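You operate a simulated robot arm through the tools that you are given. There is no shell and no other tool.

Carry out the task below with a simulated robot arm. There is one attempt and no reset: what you move stays moved.

Task
Free the emergency stop, switch the wind to OUT and wind the batch.
Fine: press reset before start; the other controls stay as they are.

Only the result counts: the job must be done as asked and must still hold three seconds after the hand-in. Knocking over, shifting, dropping, spilling or breaking anything else fails it.

Robot
A 7-joint arm with a two-finger parallel gripper, fixed in place. Base frame: the origin is at the foot of the arm, x ahead of it, y to its left, z up. Units: m, degrees, N and s.
With the tool pointing down near the work surface it reaches from about 0.26 to 0.58 m from the base axis. Its first joint turns from -166.0 to 166.0 degrees. Payload 3.4 kg.
Tool frame: the origin (TCP) lies between the finger pads and is the grasp point; the fingertips stand 0.03 m ahead of it; z points along the fingers, y is the line along which they close. The gripper opens to 0.094 m. The fingers are 0.028 m wide and 0.01 m thick; the gripper's body (0.05 by 0.096 m) begins 0.055 m behind the TCP.
Orientation is that of the tool frame in the base frame, as [roll, pitch, yaw] about the fixed x, y, z axes, in that order (R = Rz(yaw) Ry(pitch) Rx(roll)). With the fingers straight down and closing along the base's y, the tool's x points along the base's -x, its y along +y and its z along -z.

Tools
- The arm moves only by the tool step_arm. Its arguments are lists of equal length, an entry for each row: "fingers": the opening, from 0 (shut) to 1 (fully open); "xyz": the shift along the base's x, y, z in m, a list of three; "dr": the turn, a rotation vector about the base's x, y, z in degrees, a list of three. In form: {"fingers": [fingers, ...], "xyz": [[dx, dy, dz], ...], "dr": [[wx, wy, wz], ...]}. A call has 1 to 20 rows; each row is the pose to reach, as a shift and turn from the pose commanded when the call began. Rows are played at 5 a second. More than 0.05 m and 8.6 degrees between two rows, or a gripper value outside its range, and nothing of the call is played. Where a pose cannot be reached the arm comes as near as it can. A force on the tool above 40 N (or 10 N above the force at the start of the call, whichever is more), or a blocked arm, ends the call early, and 0.2 s more pass. Each finger travels about 0.072 m/s and halts on what it meets, pressing with about 21 N; the grip force reading is that of the motor and also rises with nothing between the fingers. The clock runs only during rows and for 0.2 s after the last one: add rows that repeat a pose to give the fingers time. It gives the time, the measured TCP pose, the force on the tool (base axes), the opening and the grip force at its end, in the units of the frame above (readings bear some noise), with the torque about the TCP (base axes, N m) and any sound that the robot's microphone picked up.
- Cameras (640 x 400 px; columns grow to the right, rows downward): "scene" is fixed at [0.045, -0.6483, 1.4895]; the picture's right is [0.65, -0.76, 0.00], its down [-0.59, -0.50, -0.63] and it looks along [0.48, 0.41, -0.77] (base axes); focal length 349 px, centre (320, 200). "wrist" rides on the gripper at [0.076, 0.014, -0.102] in the tool frame; the picture's right is [-0.18, 0.98, 0.00], its down [-0.75, -0.14, -0.64] and it looks along [-0.63, -0.12, 0.77] (tool axes); focal length 243 px, centre (320, 200). There is no depth. A picture from a camera that has moved, and an enlarged one, comes with that camera's place and axes in the base frame and with its lens. The place of the scene camera against the robot may be out by one fixed shift of up to 0.012 m in any direction.
- get_image(camera): a new picture of that camera. It takes no simulated time.
- slide_trunk(by): slides the trunk up (or, below 0, down) by that many m; the arm rides with it, the base frame stays. It gives what a move gives, with no picture.
- zoom(camera, box): a new picture of the part [left, top, right, bottom] of that camera's present view, enlarged. It takes no simulated time.
- job_done(): hands the job in; it is judged then, once.

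Places have to be worked out from the pictures, the camera data and where the tool is seen. Open the gripper and draw the arm clear of the work before you hand the job in, unless the task says otherwise.

The tools are called after ">>>" by a JSON object that holds its "fn" and its "kwargs". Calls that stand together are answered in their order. step_arm: Moves the arm, as the interface text tells. Its arguments: {"type":"object","properties":{"fingers":{"type":"array","items":{"type":"number"}},"xyz":{"type":"array","items":{"type":"array","items":{"type":"number"}}},"dr":{"type":"array","items":{"type":"array","items":{"type":"number"}}}},"required":["fingers","xyz","dr"]} The other tools are called the same way: slide_trunk (by) slides the trunk up or down; get_image (camera) takes a picture; zoom (camera, box) takes an enlarged picture of a part of a camera's view; job_done () hands the job in.

At the start:

```text
time: 0.0
eef_pos: [0.1558, -0.3816, 1.168]
tool_rot: [179.9, 0.0, 180.0]
wrist_force: [0.4, 0.6, 0.2]
wrist_torque: [-0.02, 0.0, 0.01]
finger_gap: 0.094
finger_force: 0.0
trunk travel left (down, up): [-0.3, 0.086]
```

scene: 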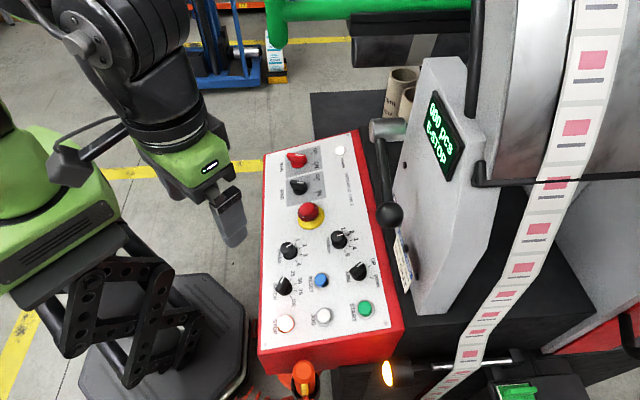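
wrist: 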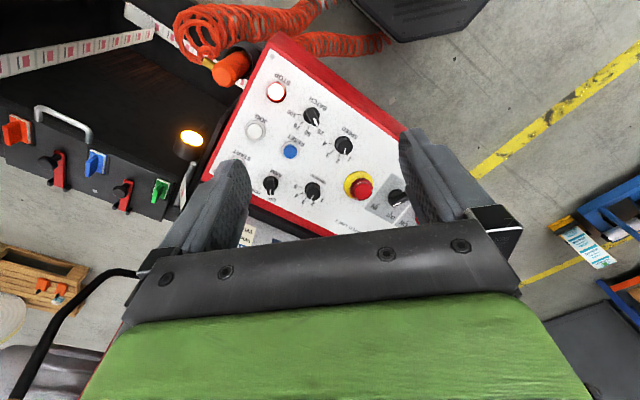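

I'll look closely at the panel first to read the labels.

>>> {"fn": "zoom", "kwargs": {"camera": "scene", "box": [250, 130, 410, 230]}}

>>> {"fn": "zoom", "kwargs": {"camera": "scene", "box": [250, 220, 410, 320]}}

>>> {"fn": "zoom", "kwargs": {"camera": "scene", "box": [250, 270, 410, 370]}}

>>> {"fn": "zoom", "kwargs": {"camera": "scene", "box": [360, 60, 520, 160]}}

>>> {"fn": "zoom", "kwargs": {"camera": "wrist", "box": [200, 40, 440, 240]}}

```text
4.00 times, centred on (330, 180) of scene
camera zoom: at [0.045, -0.6483, 1.4895], right [0.65, -0.76, 0.0], down [-0.59, -0.5, -0.63], along [0.48, 0.41, -0.77], focal length 1397 px, centre (280, 280)
```

zoom: 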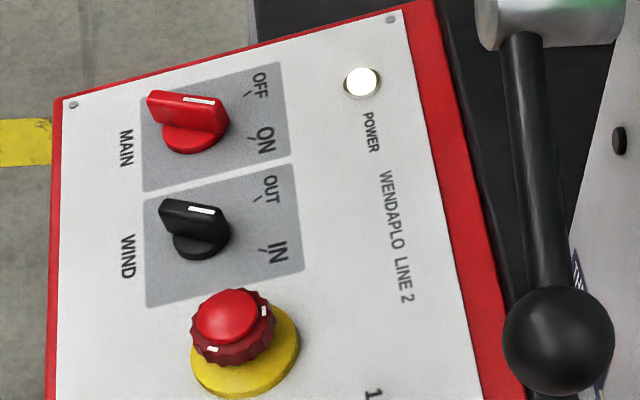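

```text
4.00 times, centred on (330, 270) of scene
camera zoom: at [0.045, -0.6483, 1.4895], right [0.65, -0.76, 0.0], down [-0.59, -0.5, -0.63], along [0.48, 0.41, -0.77], focal length 1397 px, centre (280, -80)
```

zoom: 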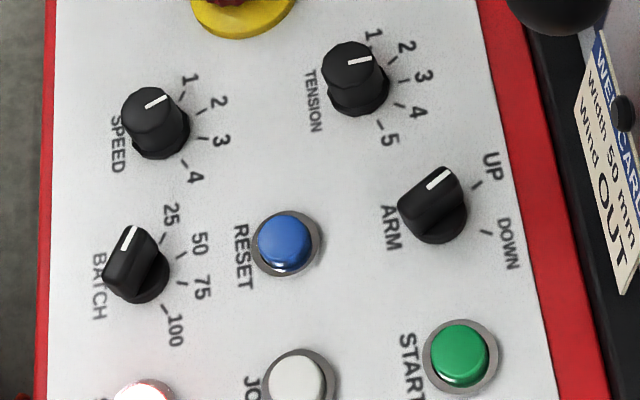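

```text
4.00 times, centred on (330, 320) of scene
camera zoom: at [0.045, -0.6483, 1.4895], right [0.65, -0.76, 0.0], down [-0.59, -0.5, -0.63], along [0.48, 0.41, -0.77], focal length 1397 px, centre (280, -280)
```

zoom: 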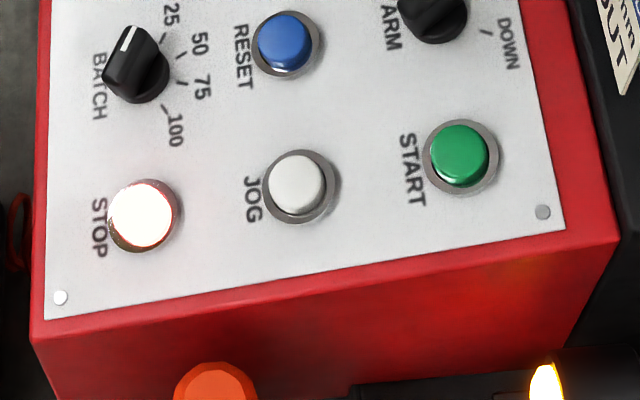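

```text
4.00 times, centred on (440, 110) of scene
camera zoom: at [0.045, -0.6483, 1.4895], right [0.65, -0.76, 0.0], down [-0.59, -0.5, -0.63], along [0.48, 0.41, -0.77], focal length 1397 px, centre (-160, 560)
```

zoom: 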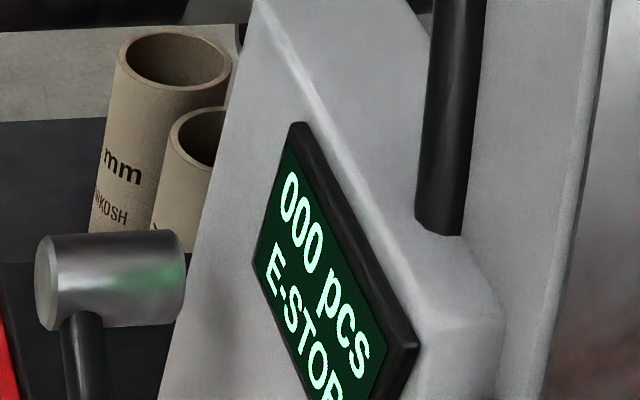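

```text
2.00 times, centred on (320, 140) of wrist
camera zoom: at [0.0799, -0.3677, 1.2704], right [0.18, 0.98, 0.0], down [0.75, -0.14, 0.64], along [0.63, -0.12, -0.77], focal length 485 px, centre (320, 320)
```

zoom: 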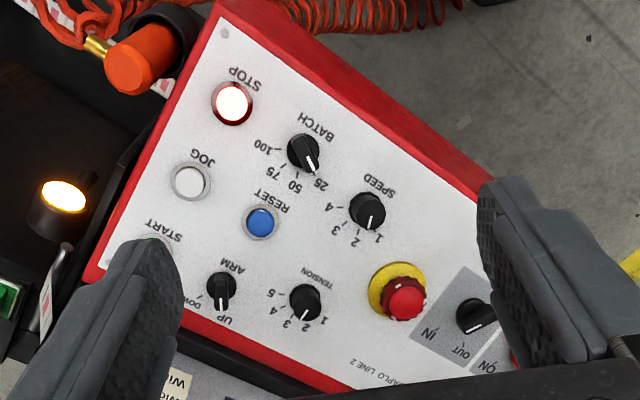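

The display reads E-STOP, WIND looks to be on IN, and the setting card asks for OUT. My first triangulation puts the e-stop at about (0.366, -0.348, 0.893), with the panel tilted. I'll move the open gripper nearer, well above it, to measure better.

>>> {"fn": "step_arm", "kwargs": {"fingers": [1, 1, 1, 1], "xyz": [[0.025, 0.01, -0.03], [0.05, 0.02, -0.06], [0.075, 0.03, -0.09], [0.09, 0.04, -0.11]], "dr": [[0, 0, 0], [0, 0, 0], [0, 0, 0], [0, 0, 0]]}}

>>> {"fn": "get_image", "kwargs": {"camera": "wrist"}}

>>> {"fn": "get_image", "kwargs": {"camera": "scene"}}

```text
time: 1.0
eef_pos: [0.2461, -0.3417, 1.0565]
tool_rot: [-180.0, 0.0, -180.0]
wrist_force: [0.3, 0.2, 0.1]
wrist_torque: [0.02, 0.02, 0.03]
finger_gap: 0.0939
finger_force: 0.0
trunk travel left (down, up): [-0.3, 0.086]
```

```text
taken
camera wrist: at [0.1696, -0.3269, 1.1598], right [0.18, 0.98, 0.0], down [0.75, -0.14, 0.64], along [0.63, -0.12, -0.77], focal length 243 px, centre (320, 200)
```

wrist: 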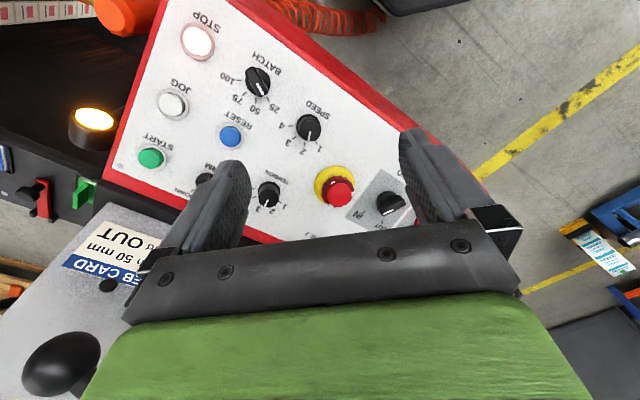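

```text
taken
```

scene: 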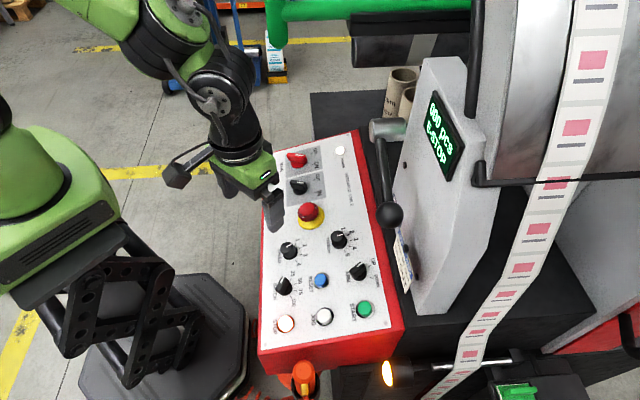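

I'll zoom this wrist view to pin down the panel plane and controls.

>>> {"fn": "zoom", "kwargs": {"camera": "wrist", "box": [120, 10, 280, 110]}}

>>> {"fn": "zoom", "kwargs": {"camera": "wrist", "box": [120, 90, 280, 190]}}

>>> {"fn": "zoom", "kwargs": {"camera": "wrist", "box": [250, 120, 410, 220]}}

```text
4.00 times, centred on (200, 60) of wrist
camera zoom: at [0.1696, -0.3269, 1.1598], right [0.18, 0.98, 0.0], down [0.75, -0.14, 0.64], along [0.63, -0.12, -0.77], focal length 970 px, centre (800, 760)
```

zoom: 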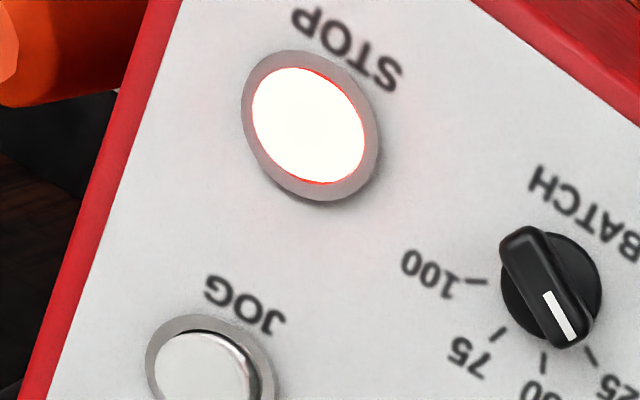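

```text
4.00 times, centred on (200, 140) of wrist
camera zoom: at [0.1696, -0.3269, 1.1598], right [0.18, 0.98, 0.0], down [0.75, -0.14, 0.64], along [0.63, -0.12, -0.77], focal length 970 px, centre (800, 440)
```

zoom: 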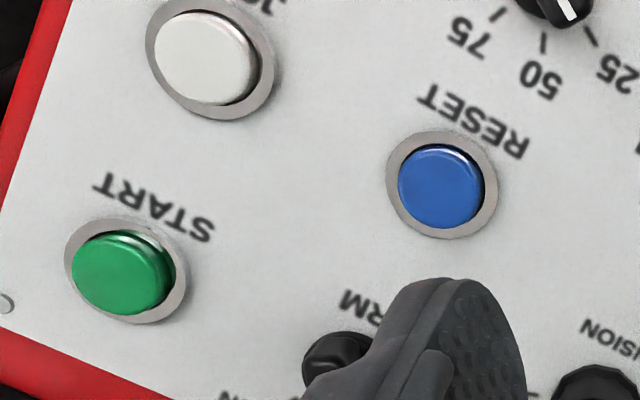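

```text
4.00 times, centred on (330, 170) of wrist
camera zoom: at [0.1696, -0.3269, 1.1598], right [0.18, 0.98, 0.0], down [0.75, -0.14, 0.64], along [0.63, -0.12, -0.77], focal length 970 px, centre (280, 320)
```

zoom: 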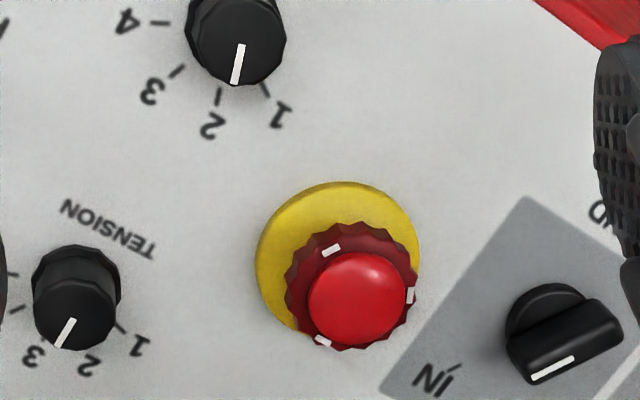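

My estimates, with the panel tilted about 15° and rising toward (0.70, -0.71):

| Control | Position (x, y, z) |
|---|---|
| E-stop base | (0.370, -0.345, 0.888) |
| WIND | (0.416, -0.272, 0.880) |
| RESET | (0.277, -0.457, 0.886) |
| START | (0.278, -0.554, 0.902) |
| Lever ball | (0.325, -0.53, 1.10), to be avoided |

Next I'll tilt the tool onto the panel normal above the e-stop and look.

>>> {"fn": "step_arm", "kwargs": {"fingers": [1, 1, 1, 1], "xyz": [[0.025, 0.007, -0.014], [0.05, 0.014, -0.028], [0.075, 0.02, -0.042], [0.099, 0.027, -0.056]], "dr": [[-2.7, -2.6, 0], [-5.4, -5.2, 0], [-8.0, -7.9, 0], [-10.7, -10.5, 0]]}}

>>> {"fn": "get_image", "kwargs": {"camera": "wrist"}}

>>> {"fn": "zoom", "kwargs": {"camera": "wrist", "box": [240, 80, 400, 180]}}

>>> {"fn": "get_image", "kwargs": {"camera": "scene"}}

```text
time: 2.0
eef_pos: [0.3477, -0.3158, 1.0009]
tool_rot: [-169.1, 10.4, -179.0]
wrist_force: [-0.5, 0.1, -0.4]
wrist_torque: [-0.03, -0.01, 0.02]
finger_gap: 0.0937
finger_force: 0.1
trunk travel left (down, up): [-0.3, 0.086]
```

```text
taken
camera wrist: at [0.2536, -0.2841, 1.0832], right [0.2, 0.97, -0.15], down [0.62, -0.01, 0.78], along [0.76, -0.25, -0.6], focal length 243 px, centre (320, 200)
```

wrist: 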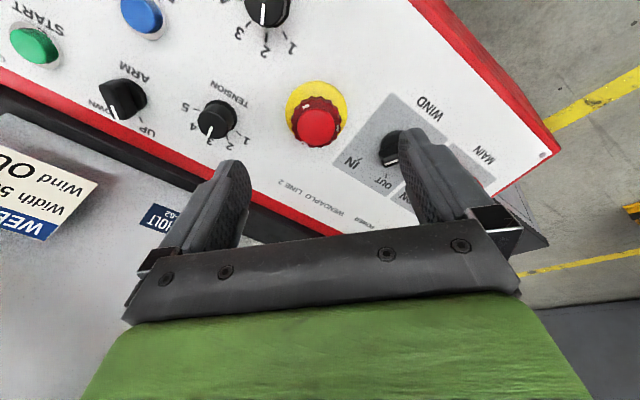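

```text
4.00 times, centred on (320, 130) of wrist
camera zoom: at [0.2536, -0.2841, 1.0832], right [0.2, 0.97, -0.15], down [0.62, -0.01, 0.78], along [0.76, -0.25, -0.6], focal length 970 px, centre (320, 480)
```

zoom: 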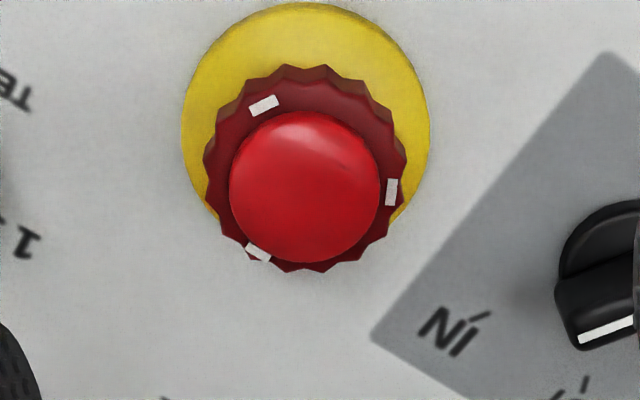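

```text
taken
```

scene: 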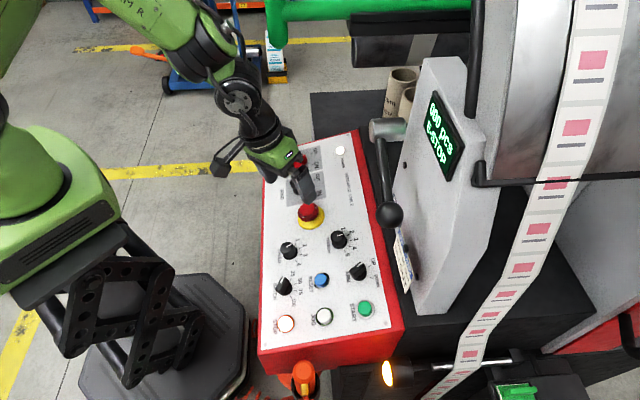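

The e-stop is a knurled twist-release mushroom, and its axis is nearly in line with the tool. I'll narrow the fingers to about 0.066 m and descend around the collar, without closing yet.

>>> {"fn": "step_arm", "kwargs": {"fingers": [0.7, 0.7, 0.7, 0.7, 0.7], "xyz": [[0.0015, -0.004, 0], [0.0053, -0.008, -0.02], [0.009, -0.012, -0.04], [0.013, -0.0155, -0.058], [0.0153, -0.0187, -0.0723]], "dr": [[0, 0, 0], [0, 0, 0], [0, 0, 0], [0, 0, 0], [0, 0, 0]]}}

>>> {"fn": "get_image", "kwargs": {"camera": "wrist"}}

>>> {"fn": "zoom", "kwargs": {"camera": "scene", "box": [230, 130, 390, 230]}}

```text
time: 3.2
eef_pos: [0.3598, -0.3346, 0.9278]
tool_rot: [-169.2, 10.4, -178.9]
wrist_force: [0.3, -0.4, -0.3]
wrist_torque: [0.01, -0.01, -0.03]
finger_gap: 0.066
finger_force: 0.0
trunk travel left (down, up): [-0.3, 0.086]
```

```text
taken
camera wrist: at [0.2669, -0.3027, 1.0121], right [0.2, 0.97, -0.15], down [0.62, -0.01, 0.78], along [0.76, -0.25, -0.6], focal length 243 px, centre (320, 200)
```

wrist: 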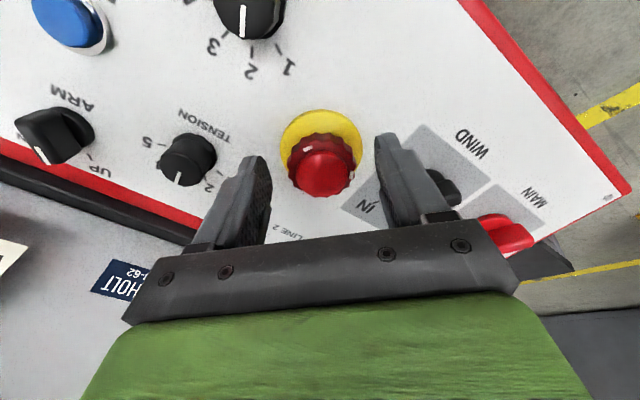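

```text
4.00 times, centred on (310, 180) of scene
camera zoom: at [0.045, -0.6483, 1.4895], right [0.65, -0.76, 0.0], down [-0.59, -0.5, -0.63], along [0.48, 0.41, -0.77], focal length 1397 px, centre (360, 280)
```

zoom: 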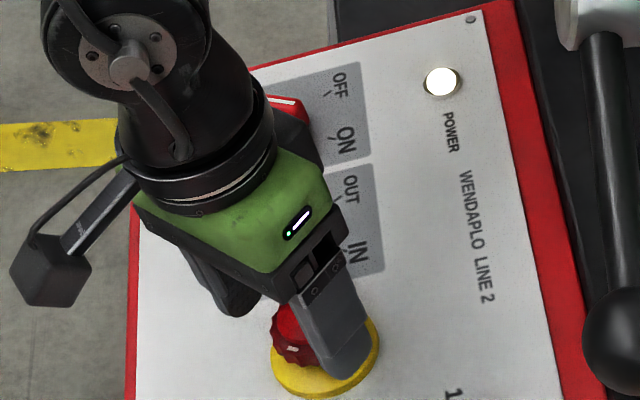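

Mushroom sits between the fingers; I'll zoom to check the alignment before closing.

>>> {"fn": "zoom", "kwargs": {"camera": "wrist", "box": [240, 90, 400, 250]}}

```text
2.50 times, centred on (320, 170) of wrist
camera zoom: at [0.2669, -0.3027, 1.0121], right [0.2, 0.97, -0.15], down [0.62, -0.01, 0.78], along [0.76, -0.25, -0.6], focal length 606 px, centre (320, 275)
```

zoom: 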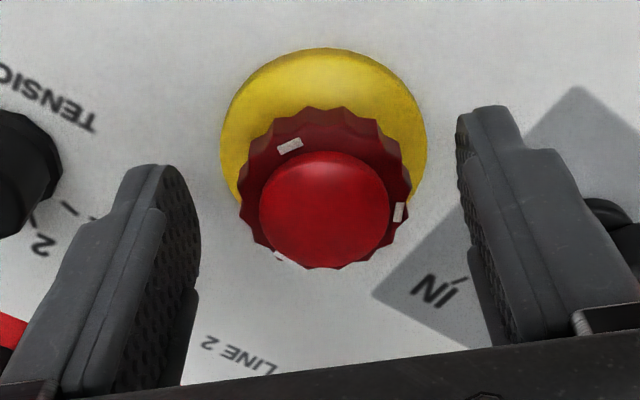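

The mushroom is aligned with the tool axis: the panel is about 45 mm ahead of the TCP and the collar face about 23 mm ahead. I'll go 6 mm deeper and close on the collar.

>>> {"fn": "step_arm", "kwargs": {"fingers": [0.7, 0.3, 0.3, 0.3, 0.3], "xyz": [[0.0012, -0.001, -0.0058], [0.0012, -0.001, -0.0058], [0.0012, -0.001, -0.0058], [0.0012, -0.001, -0.0058], [0.0012, -0.001, -0.0058]], "dr": [[0, 0, 0], [0, 0, 0], [0, 0, 0], [0, 0, 0], [0, 0, 0]]}}

>>> {"fn": "zoom", "kwargs": {"camera": "wrist", "box": [240, 90, 400, 250]}}

```text
time: 4.4
eef_pos: [0.3619, -0.336, 0.9232]
tool_rot: [-169.1, 10.5, -179.0]
wrist_force: [2.8, -6.5, 0.5]
wrist_torque: [-0.35, -0.16, -0.08]
finger_gap: 0.042
finger_force: 45.1
trunk travel left (down, up): [-0.3, 0.086]
```

```text
2.50 times, centred on (320, 170) of wrist
camera zoom: at [0.2684, -0.3041, 1.0066], right [0.2, 0.97, -0.15], down [0.62, -0.01, 0.78], along [0.76, -0.25, -0.6], focal length 606 px, centre (320, 275)
```

zoom: 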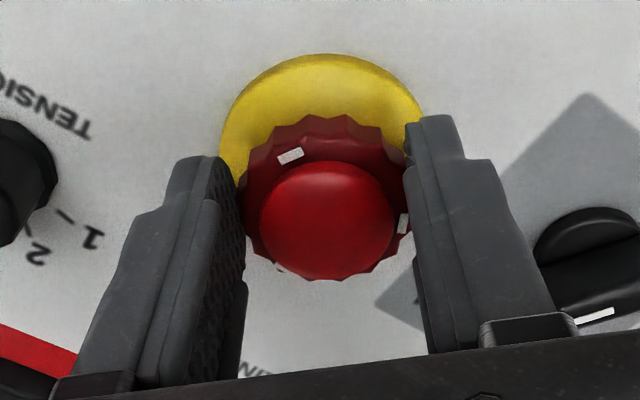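

I have the collar with a gap of 0.042 m. Now I'll twist clockwise (seen from above) about the panel normal in 8° steps and listen for the release.

>>> {"fn": "step_arm", "kwargs": {"fingers": [0.3, 0.3, 0.3, 0.3, 0.3], "xyz": [[0, 0.001, 0], [0, 0.001, 0], [0, 0.001, 0], [0, 0.001, 0], [0, 0.001, 0]], "dr": [[1.27, -1.3, -6.76], [2.54, -2.6, -13.5], [3.8, -3.9, -20.3], [5.1, -5.2, -27.0], [6.3, -6.5, -33.8]]}}

>>> {"fn": "zoom", "kwargs": {"camera": "wrist", "box": [240, 90, 400, 250]}}

>>> {"fn": "zoom", "kwargs": {"camera": "scene", "box": [380, 60, 500, 180]}}

```text
time: 5.6
eef_pos: [0.362, -0.3311, 0.923]
tool_rot: [-177.3, 14.7, 145.4]
wrist_force: [7.5, 4.9, 5.2]
wrist_torque: [0.56, -0.41, 0.24]
finger_gap: 0.0419
finger_force: 44.7
trunk travel left (down, up): [-0.3, 0.086]
```

```text
2.50 times, centred on (320, 170) of wrist
camera zoom: at [0.2918, -0.2589, 1.003], right [0.71, 0.7, 0.0], down [0.4, -0.41, 0.82], along [0.58, -0.58, -0.57], focal length 606 px, centre (320, 275)
```

zoom: 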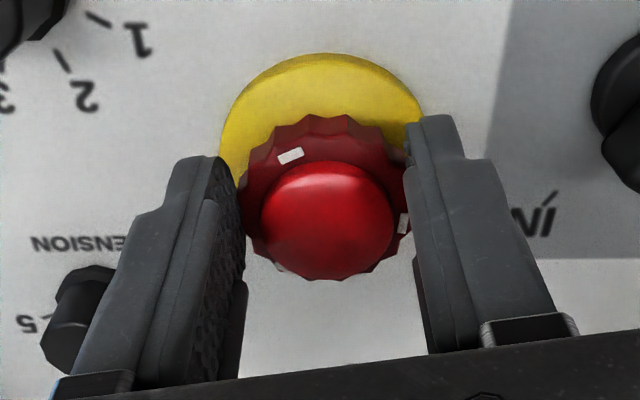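

```text
3.33 times, centred on (440, 120) of scene
camera zoom: at [0.045, -0.6483, 1.4895], right [0.65, -0.76, 0.0], down [-0.59, -0.5, -0.63], along [0.48, 0.41, -0.77], focal length 1164 px, centre (-80, 467)
```

zoom: 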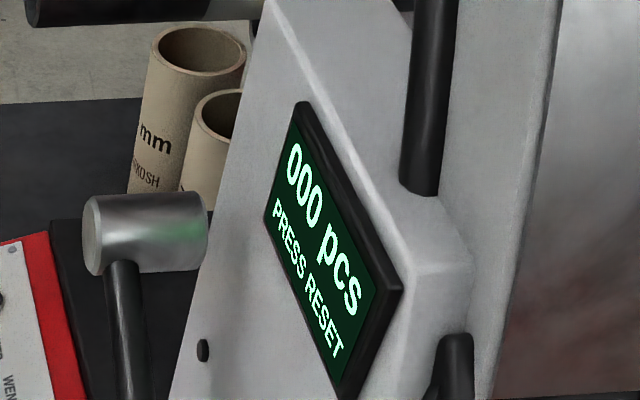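

The display now says PRESS RESET, so the e-stop is free. I'll open and withdraw along the panel normal.

>>> {"fn": "step_arm", "kwargs": {"fingers": [0.65, 0.65, 0.65, 0.65, 0.65], "xyz": [[0, 0, 0], [0, 0, 0], [-0.0055, 0.0055, 0.029], [-0.011, 0.011, 0.058], [-0.0145, 0.0145, 0.077]], "dr": [[0, 0, 0], [0, 0, 0], [0, 0, 0], [0, 0, 0], [0, 0, 0]]}}

>>> {"fn": "get_image", "kwargs": {"camera": "wrist"}}

>>> {"fn": "zoom", "kwargs": {"camera": "scene", "box": [380, 60, 500, 180]}}

```text
time: 6.8
eef_pos: [0.347, -0.3183, 0.9999]
tool_rot: [-177.2, 14.8, 145.3]
wrist_force: [0.8, -0.2, -0.2]
wrist_torque: [0.01, 0.0, 0.0]
finger_gap: 0.061
finger_force: 0.0
trunk travel left (down, up): [-0.3, 0.086]
```

```text
taken
camera wrist: at [0.2752, -0.2464, 1.0795], right [0.71, 0.7, 0.0], down [0.4, -0.41, 0.82], along [0.57, -0.58, -0.57], focal length 243 px, centre (320, 200)
```

wrist: 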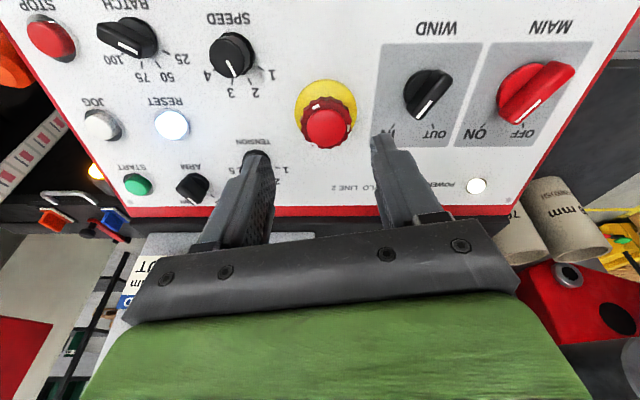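

```text
3.33 times, centred on (440, 120) of scene
camera zoom: at [0.045, -0.6483, 1.4895], right [0.65, -0.76, 0.0], down [-0.59, -0.5, -0.63], along [0.48, 0.41, -0.77], focal length 1164 px, centre (-80, 467)
```

zoom: 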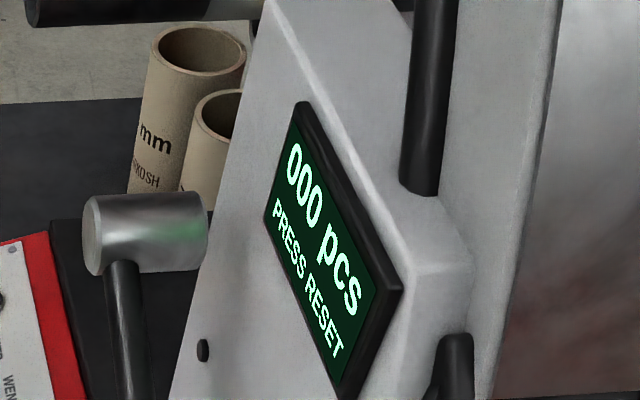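

The e-stop stays released and the RESET lamp is lit. I'll zoom on WIND for its pose.

>>> {"fn": "zoom", "kwargs": {"camera": "wrist", "box": [370, 30, 530, 150]}}

```text
3.33 times, centred on (450, 90) of wrist
camera zoom: at [0.2752, -0.2464, 1.0795], right [0.71, 0.7, 0.0], down [0.4, -0.41, 0.82], along [0.57, -0.58, -0.57], focal length 809 px, centre (-113, 567)
```

zoom: 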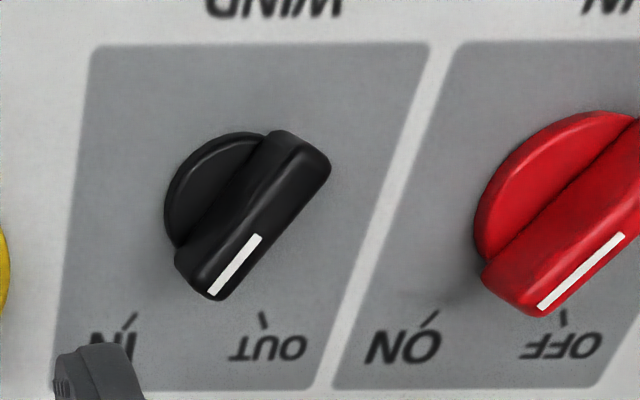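

WIND's pointer is on the IN side. I'll centre the tool above the WIND knob, about 70 mm off the panel.

>>> {"fn": "step_arm", "kwargs": {"fingers": [0.65, 0.65, 0.65], "xyz": [[0.018, 0.023, -0.007], [0.035, 0.046, -0.014], [0.052, 0.068, -0.021]], "dr": [[0, 0, 0], [0, 0, 0], [0, 0, 0]]}}

>>> {"fn": "get_image", "kwargs": {"camera": "wrist"}}

>>> {"fn": "zoom", "kwargs": {"camera": "wrist", "box": [240, 70, 400, 190]}}

```text
time: 7.6
eef_pos: [0.3977, -0.2509, 0.9796]
tool_rot: [-177.1, 14.8, 145.3]
wrist_force: [0.4, 0.4, 0.4]
wrist_torque: [0.0, 0.03, 0.0]
finger_gap: 0.0612
finger_force: 0.1
trunk travel left (down, up): [-0.3, 0.086]
```

```text
taken
camera wrist: at [0.3272, -0.1777, 1.0592], right [0.72, 0.7, 0.0], down [0.4, -0.41, 0.82], along [0.57, -0.59, -0.57], focal length 243 px, centre (320, 200)
```

wrist: 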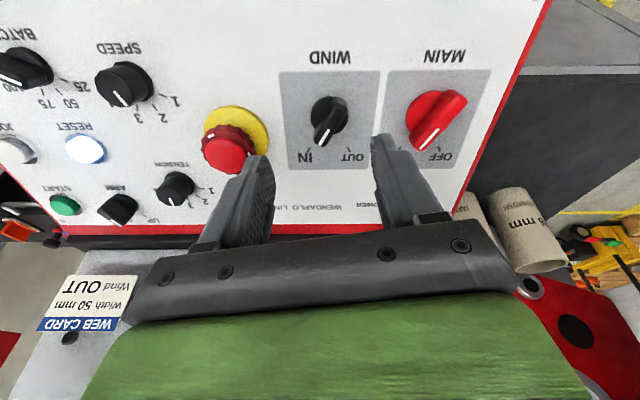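

```text
3.33 times, centred on (320, 130) of wrist
camera zoom: at [0.3272, -0.1777, 1.0592], right [0.72, 0.7, 0.0], down [0.4, -0.41, 0.82], along [0.57, -0.59, -0.57], focal length 809 px, centre (320, 433)
```

zoom: 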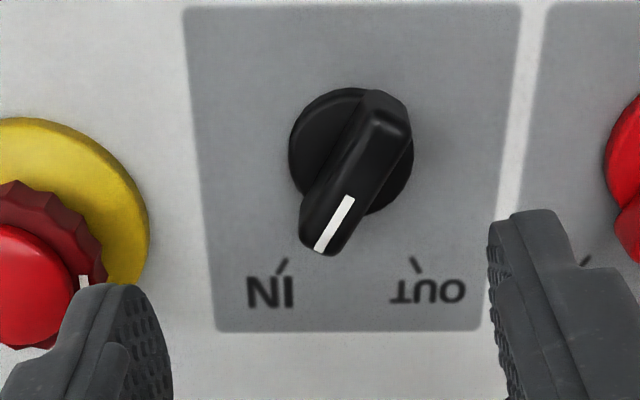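

Handle currently points to the IN tick (-30°), and OUT is 60° counterclockwise. The knob sits about 7 mm further along +v than the tool axis. I'll shift, turn the gripper -30° so the fingers straddle the handle, and narrow the opening.

>>> {"fn": "step_arm", "kwargs": {"fingers": [0.4, 0.4, 0.4, 0.4], "xyz": [[0.0015, 0.0015, 0], [0.003, 0.003, 0], [0.005, 0.0049, 0], [0.005, 0.0049, 0]], "dr": [[1.35, -1.4, -7.25], [2.7, -2.8, -14.5], [4.05, -4.15, -21.75], [5.4, -5.55, -29]]}}

>>> {"fn": "get_image", "kwargs": {"camera": "wrist"}}

>>> {"fn": "zoom", "kwargs": {"camera": "wrist", "box": [240, 70, 400, 190]}}

```text
time: 8.6
eef_pos: [0.4035, -0.2448, 0.9782]
tool_rot: [174.8, 14.3, 114.1]
wrist_force: [-0.8, 0.9, -0.4]
wrist_torque: [-0.02, -0.02, -0.01]
finger_gap: 0.0375
finger_force: 0.0
trunk travel left (down, up): [-0.3, 0.086]
```

```text
taken
camera wrist: at [0.3677, -0.1531, 1.0611], right [0.96, 0.26, 0.13], down [0.06, -0.61, 0.79], along [0.28, -0.75, -0.6], focal length 243 px, centre (320, 200)
```

wrist: 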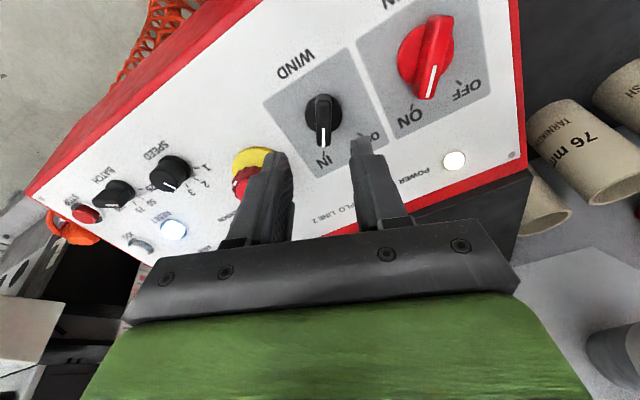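

```text
3.33 times, centred on (320, 130) of wrist
camera zoom: at [0.3677, -0.1531, 1.0611], right [0.96, 0.26, 0.13], down [0.06, -0.61, 0.79], along [0.28, -0.75, -0.6], focal length 809 px, centre (320, 433)
```

zoom: 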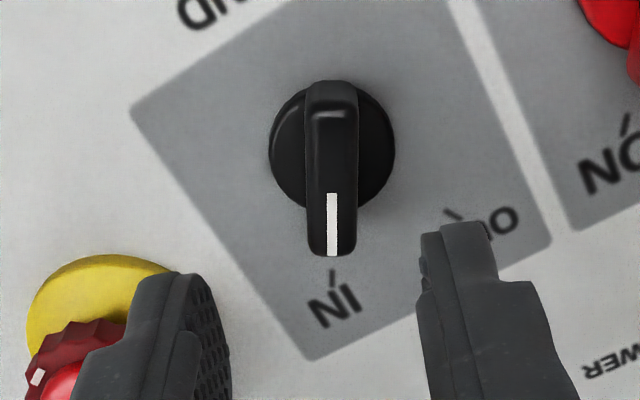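

The handle is now square to the fingers, and about 3 mm right of the axis. I'll correct that and descend 50 mm along the tool axis, then recheck.

>>> {"fn": "step_arm", "kwargs": {"fingers": [0.4, 0.4, 0.4], "xyz": [[0.0055, -0.0025, -0.016], [0.0085, -0.0056, -0.032], [0.0116, -0.0087, -0.048]], "dr": [[0, 0, 0], [0, 0, 0], [0, 0, 0]]}}

>>> {"fn": "get_image", "kwargs": {"camera": "wrist"}}

>>> {"fn": "zoom", "kwargs": {"camera": "wrist", "box": [240, 70, 400, 190]}}

>>> {"fn": "zoom", "kwargs": {"camera": "scene", "box": [230, 120, 390, 220]}}

```text
time: 9.4
eef_pos: [0.4154, -0.2552, 0.9314]
tool_rot: [174.9, 14.1, 114.4]
wrist_force: [0.3, 0.7, 0.1]
wrist_torque: [0.03, 0.0, -0.01]
finger_gap: 0.0374
finger_force: 0.1
trunk travel left (down, up): [-0.3, 0.086]
```

```text
taken
camera wrist: at [0.3794, -0.1625, 1.0133], right [0.96, 0.26, 0.13], down [0.06, -0.61, 0.79], along [0.28, -0.75, -0.6], focal length 243 px, centre (320, 200)
```

wrist: 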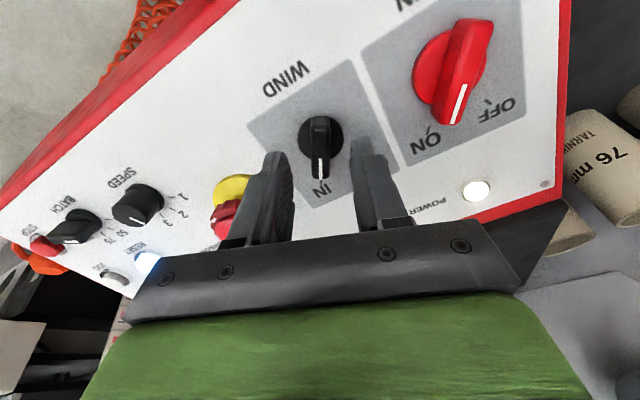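

```text
3.33 times, centred on (320, 130) of wrist
camera zoom: at [0.3794, -0.1625, 1.0133], right [0.96, 0.26, 0.13], down [0.06, -0.61, 0.79], along [0.28, -0.75, -0.6], focal length 809 px, centre (320, 433)
```

zoom: 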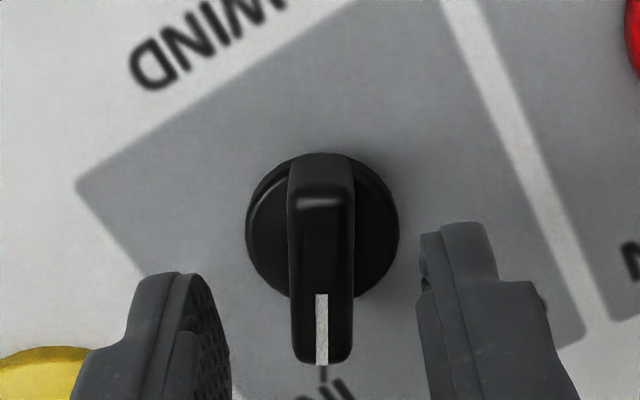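

```text
4.00 times, centred on (310, 170) of scene
camera zoom: at [0.045, -0.6483, 1.4895], right [0.65, -0.76, 0.0], down [-0.59, -0.5, -0.63], along [0.48, 0.41, -0.77], focal length 1397 px, centre (360, 320)
```

zoom: 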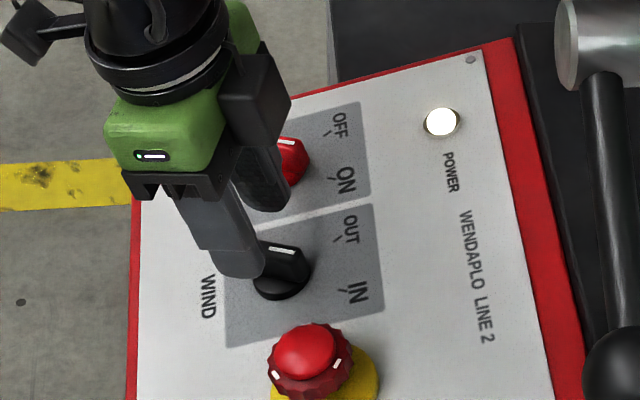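

Aligned: disc face about 57 mm ahead of the TCP, handle top about 37 mm. I'll descend 18 mm so the fingertips flank the handle, and close on it.

>>> {"fn": "step_arm", "kwargs": {"fingers": [0.4, 0.4, 0.05, 0.05, 0.05], "xyz": [[0.0016, -0.0017, -0.0087], [0.0032, -0.0034, -0.0174], [0.0032, -0.0034, -0.0174], [0.0032, -0.0034, -0.0174], [0.0032, -0.0034, -0.0174]], "dr": [[0, 0, 0], [0, 0, 0], [0, 0, 0], [0, 0, 0], [0, 0, 0]]}}

>>> {"fn": "zoom", "kwargs": {"camera": "wrist", "box": [240, 70, 400, 230]}}

```text
time: 10.6
eef_pos: [0.4178, -0.2599, 0.9129]
tool_rot: [175.0, 14.2, 114.4]
wrist_force: [1.9, 0.5, -2.2]
wrist_torque: [-0.22, -0.42, 0.05]
finger_gap: 0.0129
finger_force: 44.9
trunk travel left (down, up): [-0.3, 0.086]
```

```text
2.50 times, centred on (320, 150) of wrist
camera zoom: at [0.3822, -0.1656, 0.9956], right [0.96, 0.26, 0.13], down [0.06, -0.61, 0.79], along [0.29, -0.75, -0.6], focal length 606 px, centre (320, 325)
```

zoom: 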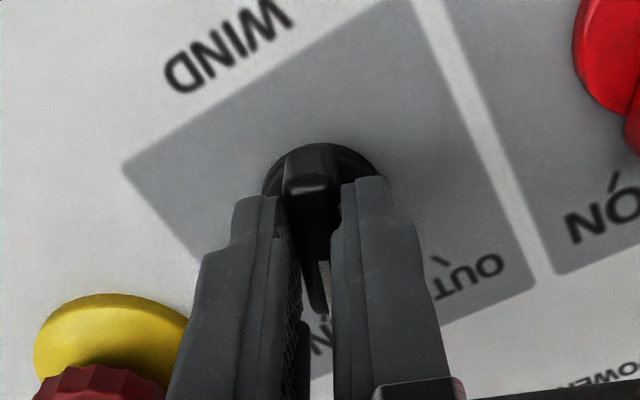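

I have the handle with a gap of 12.9 mm. Now I'll turn it +60° counterclockwise about the panel normal to OUT.

>>> {"fn": "step_arm", "kwargs": {"fingers": [0.05, 0.05, 0.05, 0.05, 0.05, 0.05, 0.05, 0.05], "xyz": [[0, 0, 0], [0, 0, 0], [0, 0, 0], [0, 0, 0], [0, 0, 0], [0, 0, 0], [0, 0, 0], [0, 0, 0]], "dr": [[-1.35, 1.42, 7.35], [-2.7, 2.84, 14.7], [-4.05, 4.26, 22.05], [-5.4, 5.68, 29.4], [-6.75, 7.1, 36.75], [-8.1, 8.52, 44.1], [-9.45, 9.94, 51.45], [-10.7, 11.3, 58.5]]}}

>>> {"fn": "zoom", "kwargs": {"camera": "wrist", "box": [240, 70, 400, 230]}}

```text
time: 12.4
eef_pos: [0.4167, -0.2608, 0.9135]
tool_rot: [-170.1, 11.1, 176.4]
wrist_force: [-4.8, -6.4, -2.1]
wrist_torque: [0.04, 0.25, -1.8]
finger_gap: 0.0177
finger_force: 45.1
trunk travel left (down, up): [-0.3, 0.086]
```

```text
2.50 times, centred on (320, 150) of wrist
camera zoom: at [0.3263, -0.223, 0.9965], right [0.27, 0.95, -0.13], down [0.61, -0.07, 0.79], along [0.74, -0.3, -0.6], focal length 606 px, centre (320, 325)
```

zoom: 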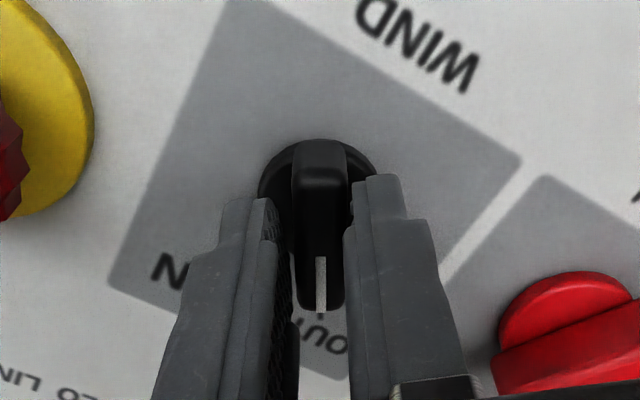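

The pointer looks to be at the OUT tick, and the rise in torque suggests a stop. I'll ease back a few degrees, release, and withdraw to check.

>>> {"fn": "step_arm", "kwargs": {"fingers": [0.05, 0.4, 0.4, 0.4, 0.4], "xyz": [[0, 0, 0], [0, 0, 0], [0, 0, 0], [-0.0053, 0.0056, 0.029], [-0.0106, 0.0112, 0.058]], "dr": [[0.55, -0.55, -3], [0.55, -0.55, -3], [0.55, -0.55, -3], [0.55, -0.55, -3], [0.55, -0.55, -3]]}}

>>> {"fn": "get_image", "kwargs": {"camera": "wrist"}}

>>> {"fn": "zoom", "kwargs": {"camera": "wrist", "box": [240, 70, 400, 190]}}

>>> {"fn": "zoom", "kwargs": {"camera": "scene", "box": [380, 60, 500, 180]}}

```text
time: 13.6
eef_pos: [0.4081, -0.2481, 0.9725]
tool_rot: [-170.7, 11.6, 173.4]
wrist_force: [0.2, -0.1, 0.5]
wrist_torque: [-0.02, 0.0, 0.02]
finger_gap: 0.0376
finger_force: 0.1
trunk travel left (down, up): [-0.3, 0.086]
```

```text
taken
camera wrist: at [0.3172, -0.2058, 1.0542], right [0.32, 0.94, -0.12], down [0.6, -0.11, 0.79], along [0.73, -0.33, -0.6], focal length 243 px, centre (320, 200)
```

wrist: 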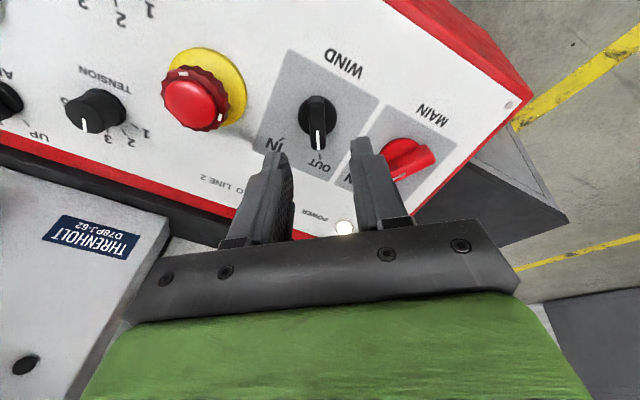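

```text
3.33 times, centred on (320, 130) of wrist
camera zoom: at [0.3172, -0.2058, 1.0542], right [0.32, 0.94, -0.12], down [0.6, -0.11, 0.79], along [0.73, -0.33, -0.6], focal length 809 px, centre (320, 433)
```

zoom: 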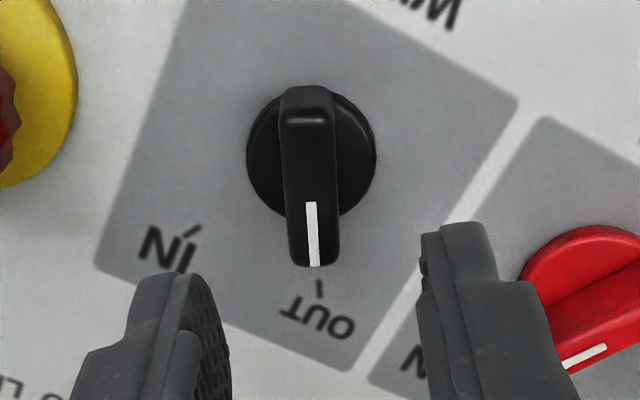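

```text
3.33 times, centred on (440, 120) of scene
camera zoom: at [0.045, -0.6483, 1.4895], right [0.65, -0.76, 0.0], down [-0.59, -0.5, -0.63], along [0.48, 0.41, -0.77], focal length 1164 px, centre (-80, 467)
```

zoom: 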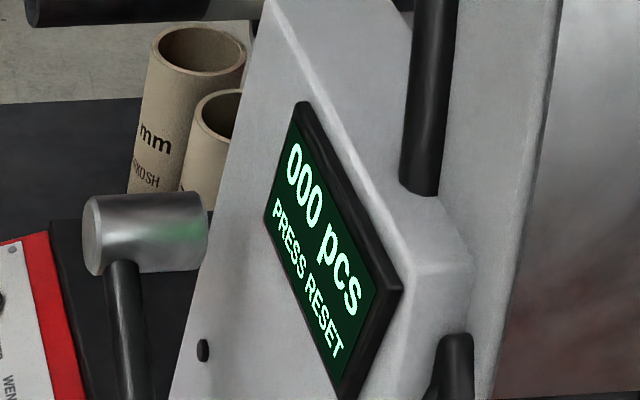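

WIND is now on OUT, clear of the handle, and the display still asks for reset. I'll close the fingers and move over RESET, about 70 mm off the panel.

>>> {"fn": "step_arm", "kwargs": {"fingers": [0.4, 0.2, 0, 0, 0, 0, 0, 0], "xyz": [[-0.005, -0.005, 0.02], [-0.03, -0.038, 0.022], [-0.055, -0.071, 0.022], [-0.08, -0.104, 0.022], [-0.105, -0.136, 0.022], [-0.13, -0.167, 0.018], [-0.149, -0.191, 0.0105], [-0.149, -0.191, 0.0105]], "dr": [[0, 0, 0], [0.9, -0.95, -5], [1.8, -1.9, -10], [2.7, -2.85, -15], [3.6, -3.8, -20], [4.3, -4.5, -23.5], [4.7, -4.95, -25.7], [4.7, -4.95, -25.7]]}}

>>> {"fn": "get_image", "kwargs": {"camera": "wrist"}}

>>> {"fn": "get_image", "kwargs": {"camera": "scene"}}

```text
time: 15.4
eef_pos: [0.2588, -0.4363, 0.9814]
tool_rot: [-177.1, 14.6, 146.2]
wrist_force: [-0.8, -0.3, 0.2]
wrist_torque: [0.0, -0.01, 0.0]
finger_gap: 0.0
finger_force: 21.0
trunk travel left (down, up): [-0.3, 0.086]
```

```text
taken
camera wrist: at [0.1874, -0.3649, 1.0621], right [0.7, 0.71, 0.0], down [0.41, -0.4, 0.82], along [0.58, -0.58, -0.58], focal length 243 px, centre (320, 200)
```

wrist: 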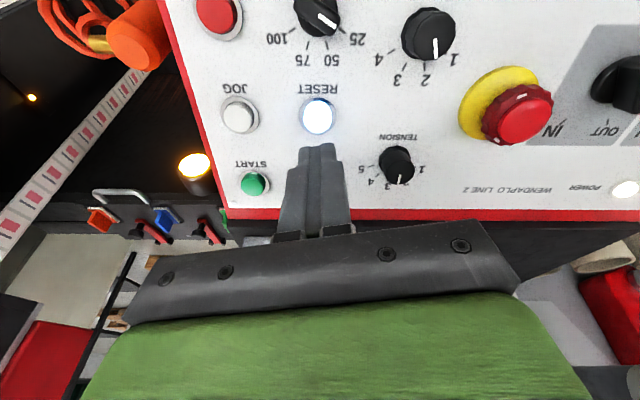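

```text
taken
```

scene: 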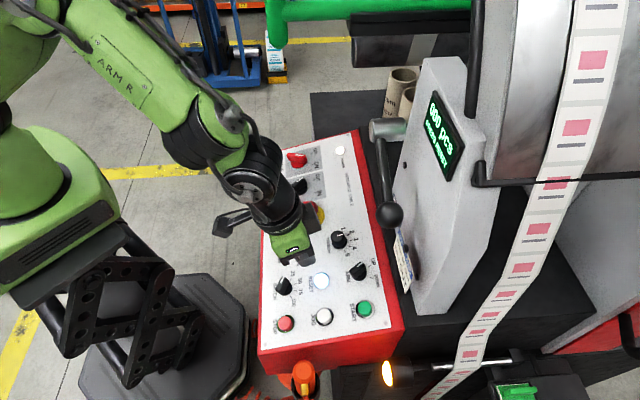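

RESET lies on the tool axis (column 318), panel about 0.1 m ahead of the TCP. I'll descend 50 mm and check.

>>> {"fn": "step_arm", "kwargs": {"fingers": [0, 0, 0], "xyz": [[0.003, -0.0032, -0.0165], [0.006, -0.0063, -0.033], [0.0086, -0.0096, -0.0484]], "dr": [[0, 0, 0], [0, 0, 0], [0, 0, 0]]}}

>>> {"fn": "zoom", "kwargs": {"camera": "wrist", "box": [240, 70, 400, 230]}}

>>> {"fn": "zoom", "kwargs": {"camera": "scene", "box": [240, 210, 400, 330]}}

```text
time: 16.2
eef_pos: [0.2686, -0.447, 0.9331]
tool_rot: [-177.0, 14.6, 146.1]
wrist_force: [-0.7, 0.1, 0.3]
wrist_torque: [0.0, -0.01, -0.01]
finger_gap: 0.0
finger_force: 20.7
trunk travel left (down, up): [-0.3, 0.086]
```

```text
2.50 times, centred on (320, 150) of wrist
camera zoom: at [0.1973, -0.3763, 1.0134], right [0.7, 0.71, 0.0], down [0.41, -0.4, 0.82], along [0.58, -0.58, -0.58], focal length 606 px, centre (320, 325)
```

zoom: 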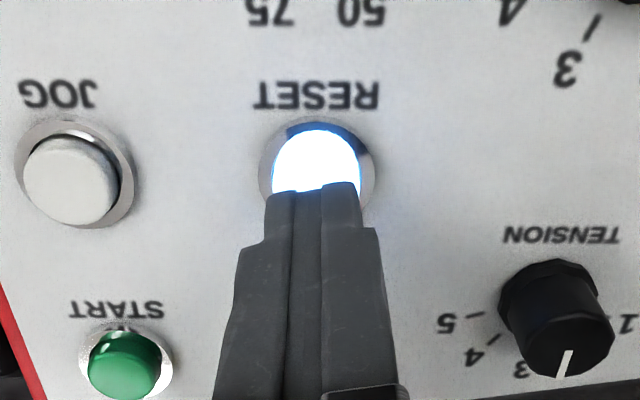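

```text
3.33 times, centred on (320, 270) of scene
camera zoom: at [0.045, -0.6483, 1.4895], right [0.65, -0.76, 0.0], down [-0.59, -0.5, -0.63], along [0.48, 0.41, -0.77], focal length 1164 px, centre (320, -33)
```

zoom: 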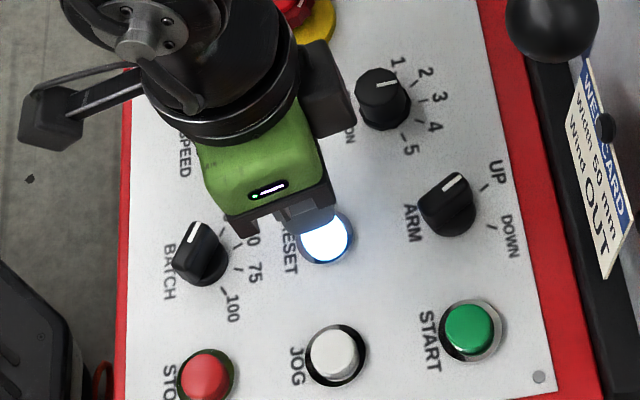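

Fingertips are short of the button and over it laterally. I'll descend another 12 mm and look again.

>>> {"fn": "step_arm", "kwargs": {"fingers": [0, 0], "xyz": [[0.0011, -0.0011, -0.0058], [0.0021, -0.0022, -0.0116]], "dr": [[0, 0, 0], [0, 0, 0]]}}

>>> {"fn": "zoom", "kwargs": {"camera": "wrist", "box": [240, 70, 400, 230]}}

>>> {"fn": "zoom", "kwargs": {"camera": "scene", "box": [280, 240, 360, 300]}}

```text
time: 16.8
eef_pos: [0.2684, -0.449, 0.9224]
tool_rot: [-176.9, 14.6, 146.2]
wrist_force: [0.2, 0.1, -0.8]
wrist_torque: [-0.01, 0.01, 0.01]
finger_gap: 0.0
finger_force: 21.3
trunk travel left (down, up): [-0.3, 0.086]
```

```text
2.50 times, centred on (320, 150) of wrist
camera zoom: at [0.1979, -0.3778, 1.0018], right [0.7, 0.71, 0.0], down [0.41, -0.4, 0.82], along [0.58, -0.58, -0.58], focal length 606 px, centre (320, 325)
```

zoom: 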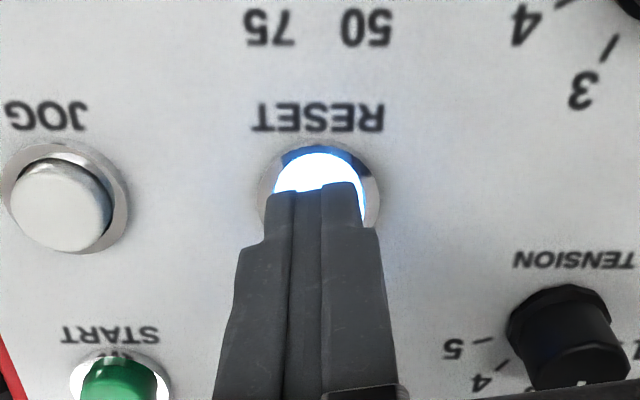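

```text
6.67 times, centred on (320, 270) of scene
camera zoom: at [0.045, -0.6483, 1.4895], right [0.65, -0.76, 0.0], down [-0.59, -0.5, -0.63], along [0.48, 0.41, -0.77], focal length 2329 px, centre (320, -267)
```

zoom: 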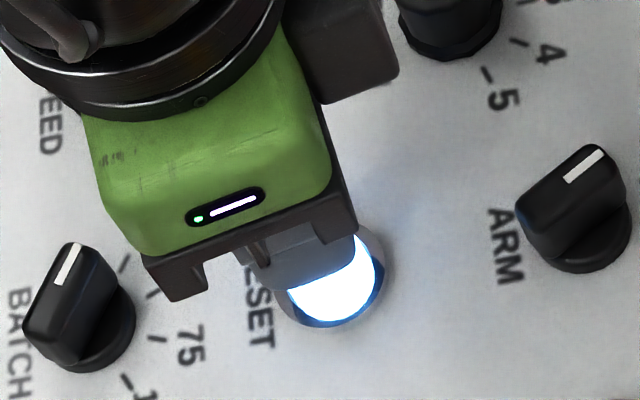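

Panel is now about 46 mm ahead of the TCP and the button about 8 mm ahead of the tips. I'll press slowly.

>>> {"fn": "step_arm", "kwargs": {"fingers": [0, 0, 0, 0, 0], "xyz": [[0.0004, -0.0004, -0.0019], [0.0007, -0.0007, -0.0039], [0.0011, -0.0011, -0.0058], [0.0014, -0.0015, -0.0077], [0.0018, -0.0019, -0.0097]], "dr": [[0, 0, 0], [0, 0, 0], [0, 0, 0], [0, 0, 0], [0, 0, 0]]}}

>>> {"fn": "zoom", "kwargs": {"camera": "wrist", "box": [240, 70, 400, 230]}}

>>> {"fn": "zoom", "kwargs": {"camera": "scene", "box": [380, 60, 500, 180]}}

```text
time: 18.0
eef_pos: [0.2719, -0.4519, 0.9118]
tool_rot: [-176.9, 14.6, 146.3]
wrist_force: [-1.6, -0.1, 1.8]
wrist_torque: [0.03, 0.02, -0.01]
finger_gap: 0.0
finger_force: 21.0
trunk travel left (down, up): [-0.3, 0.086]
heard: click
```

```text
2.50 times, centred on (320, 150) of wrist
camera zoom: at [0.2002, -0.3799, 0.9926], right [0.7, 0.71, 0.0], down [0.41, -0.4, 0.82], along [0.58, -0.58, -0.58], focal length 606 px, centre (320, 325)
```

zoom: 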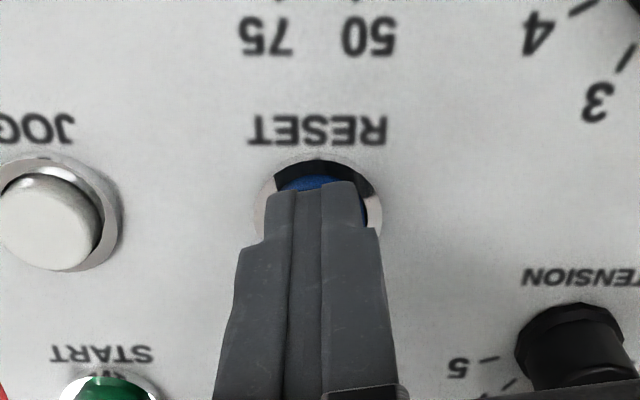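

```text
3.33 times, centred on (440, 120) of scene
camera zoom: at [0.045, -0.6483, 1.4895], right [0.65, -0.76, 0.0], down [-0.59, -0.5, -0.63], along [0.48, 0.41, -0.77], focal length 1164 px, centre (-80, 467)
```

zoom: 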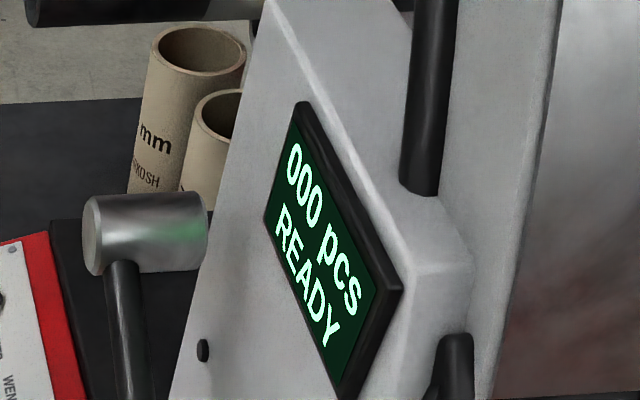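

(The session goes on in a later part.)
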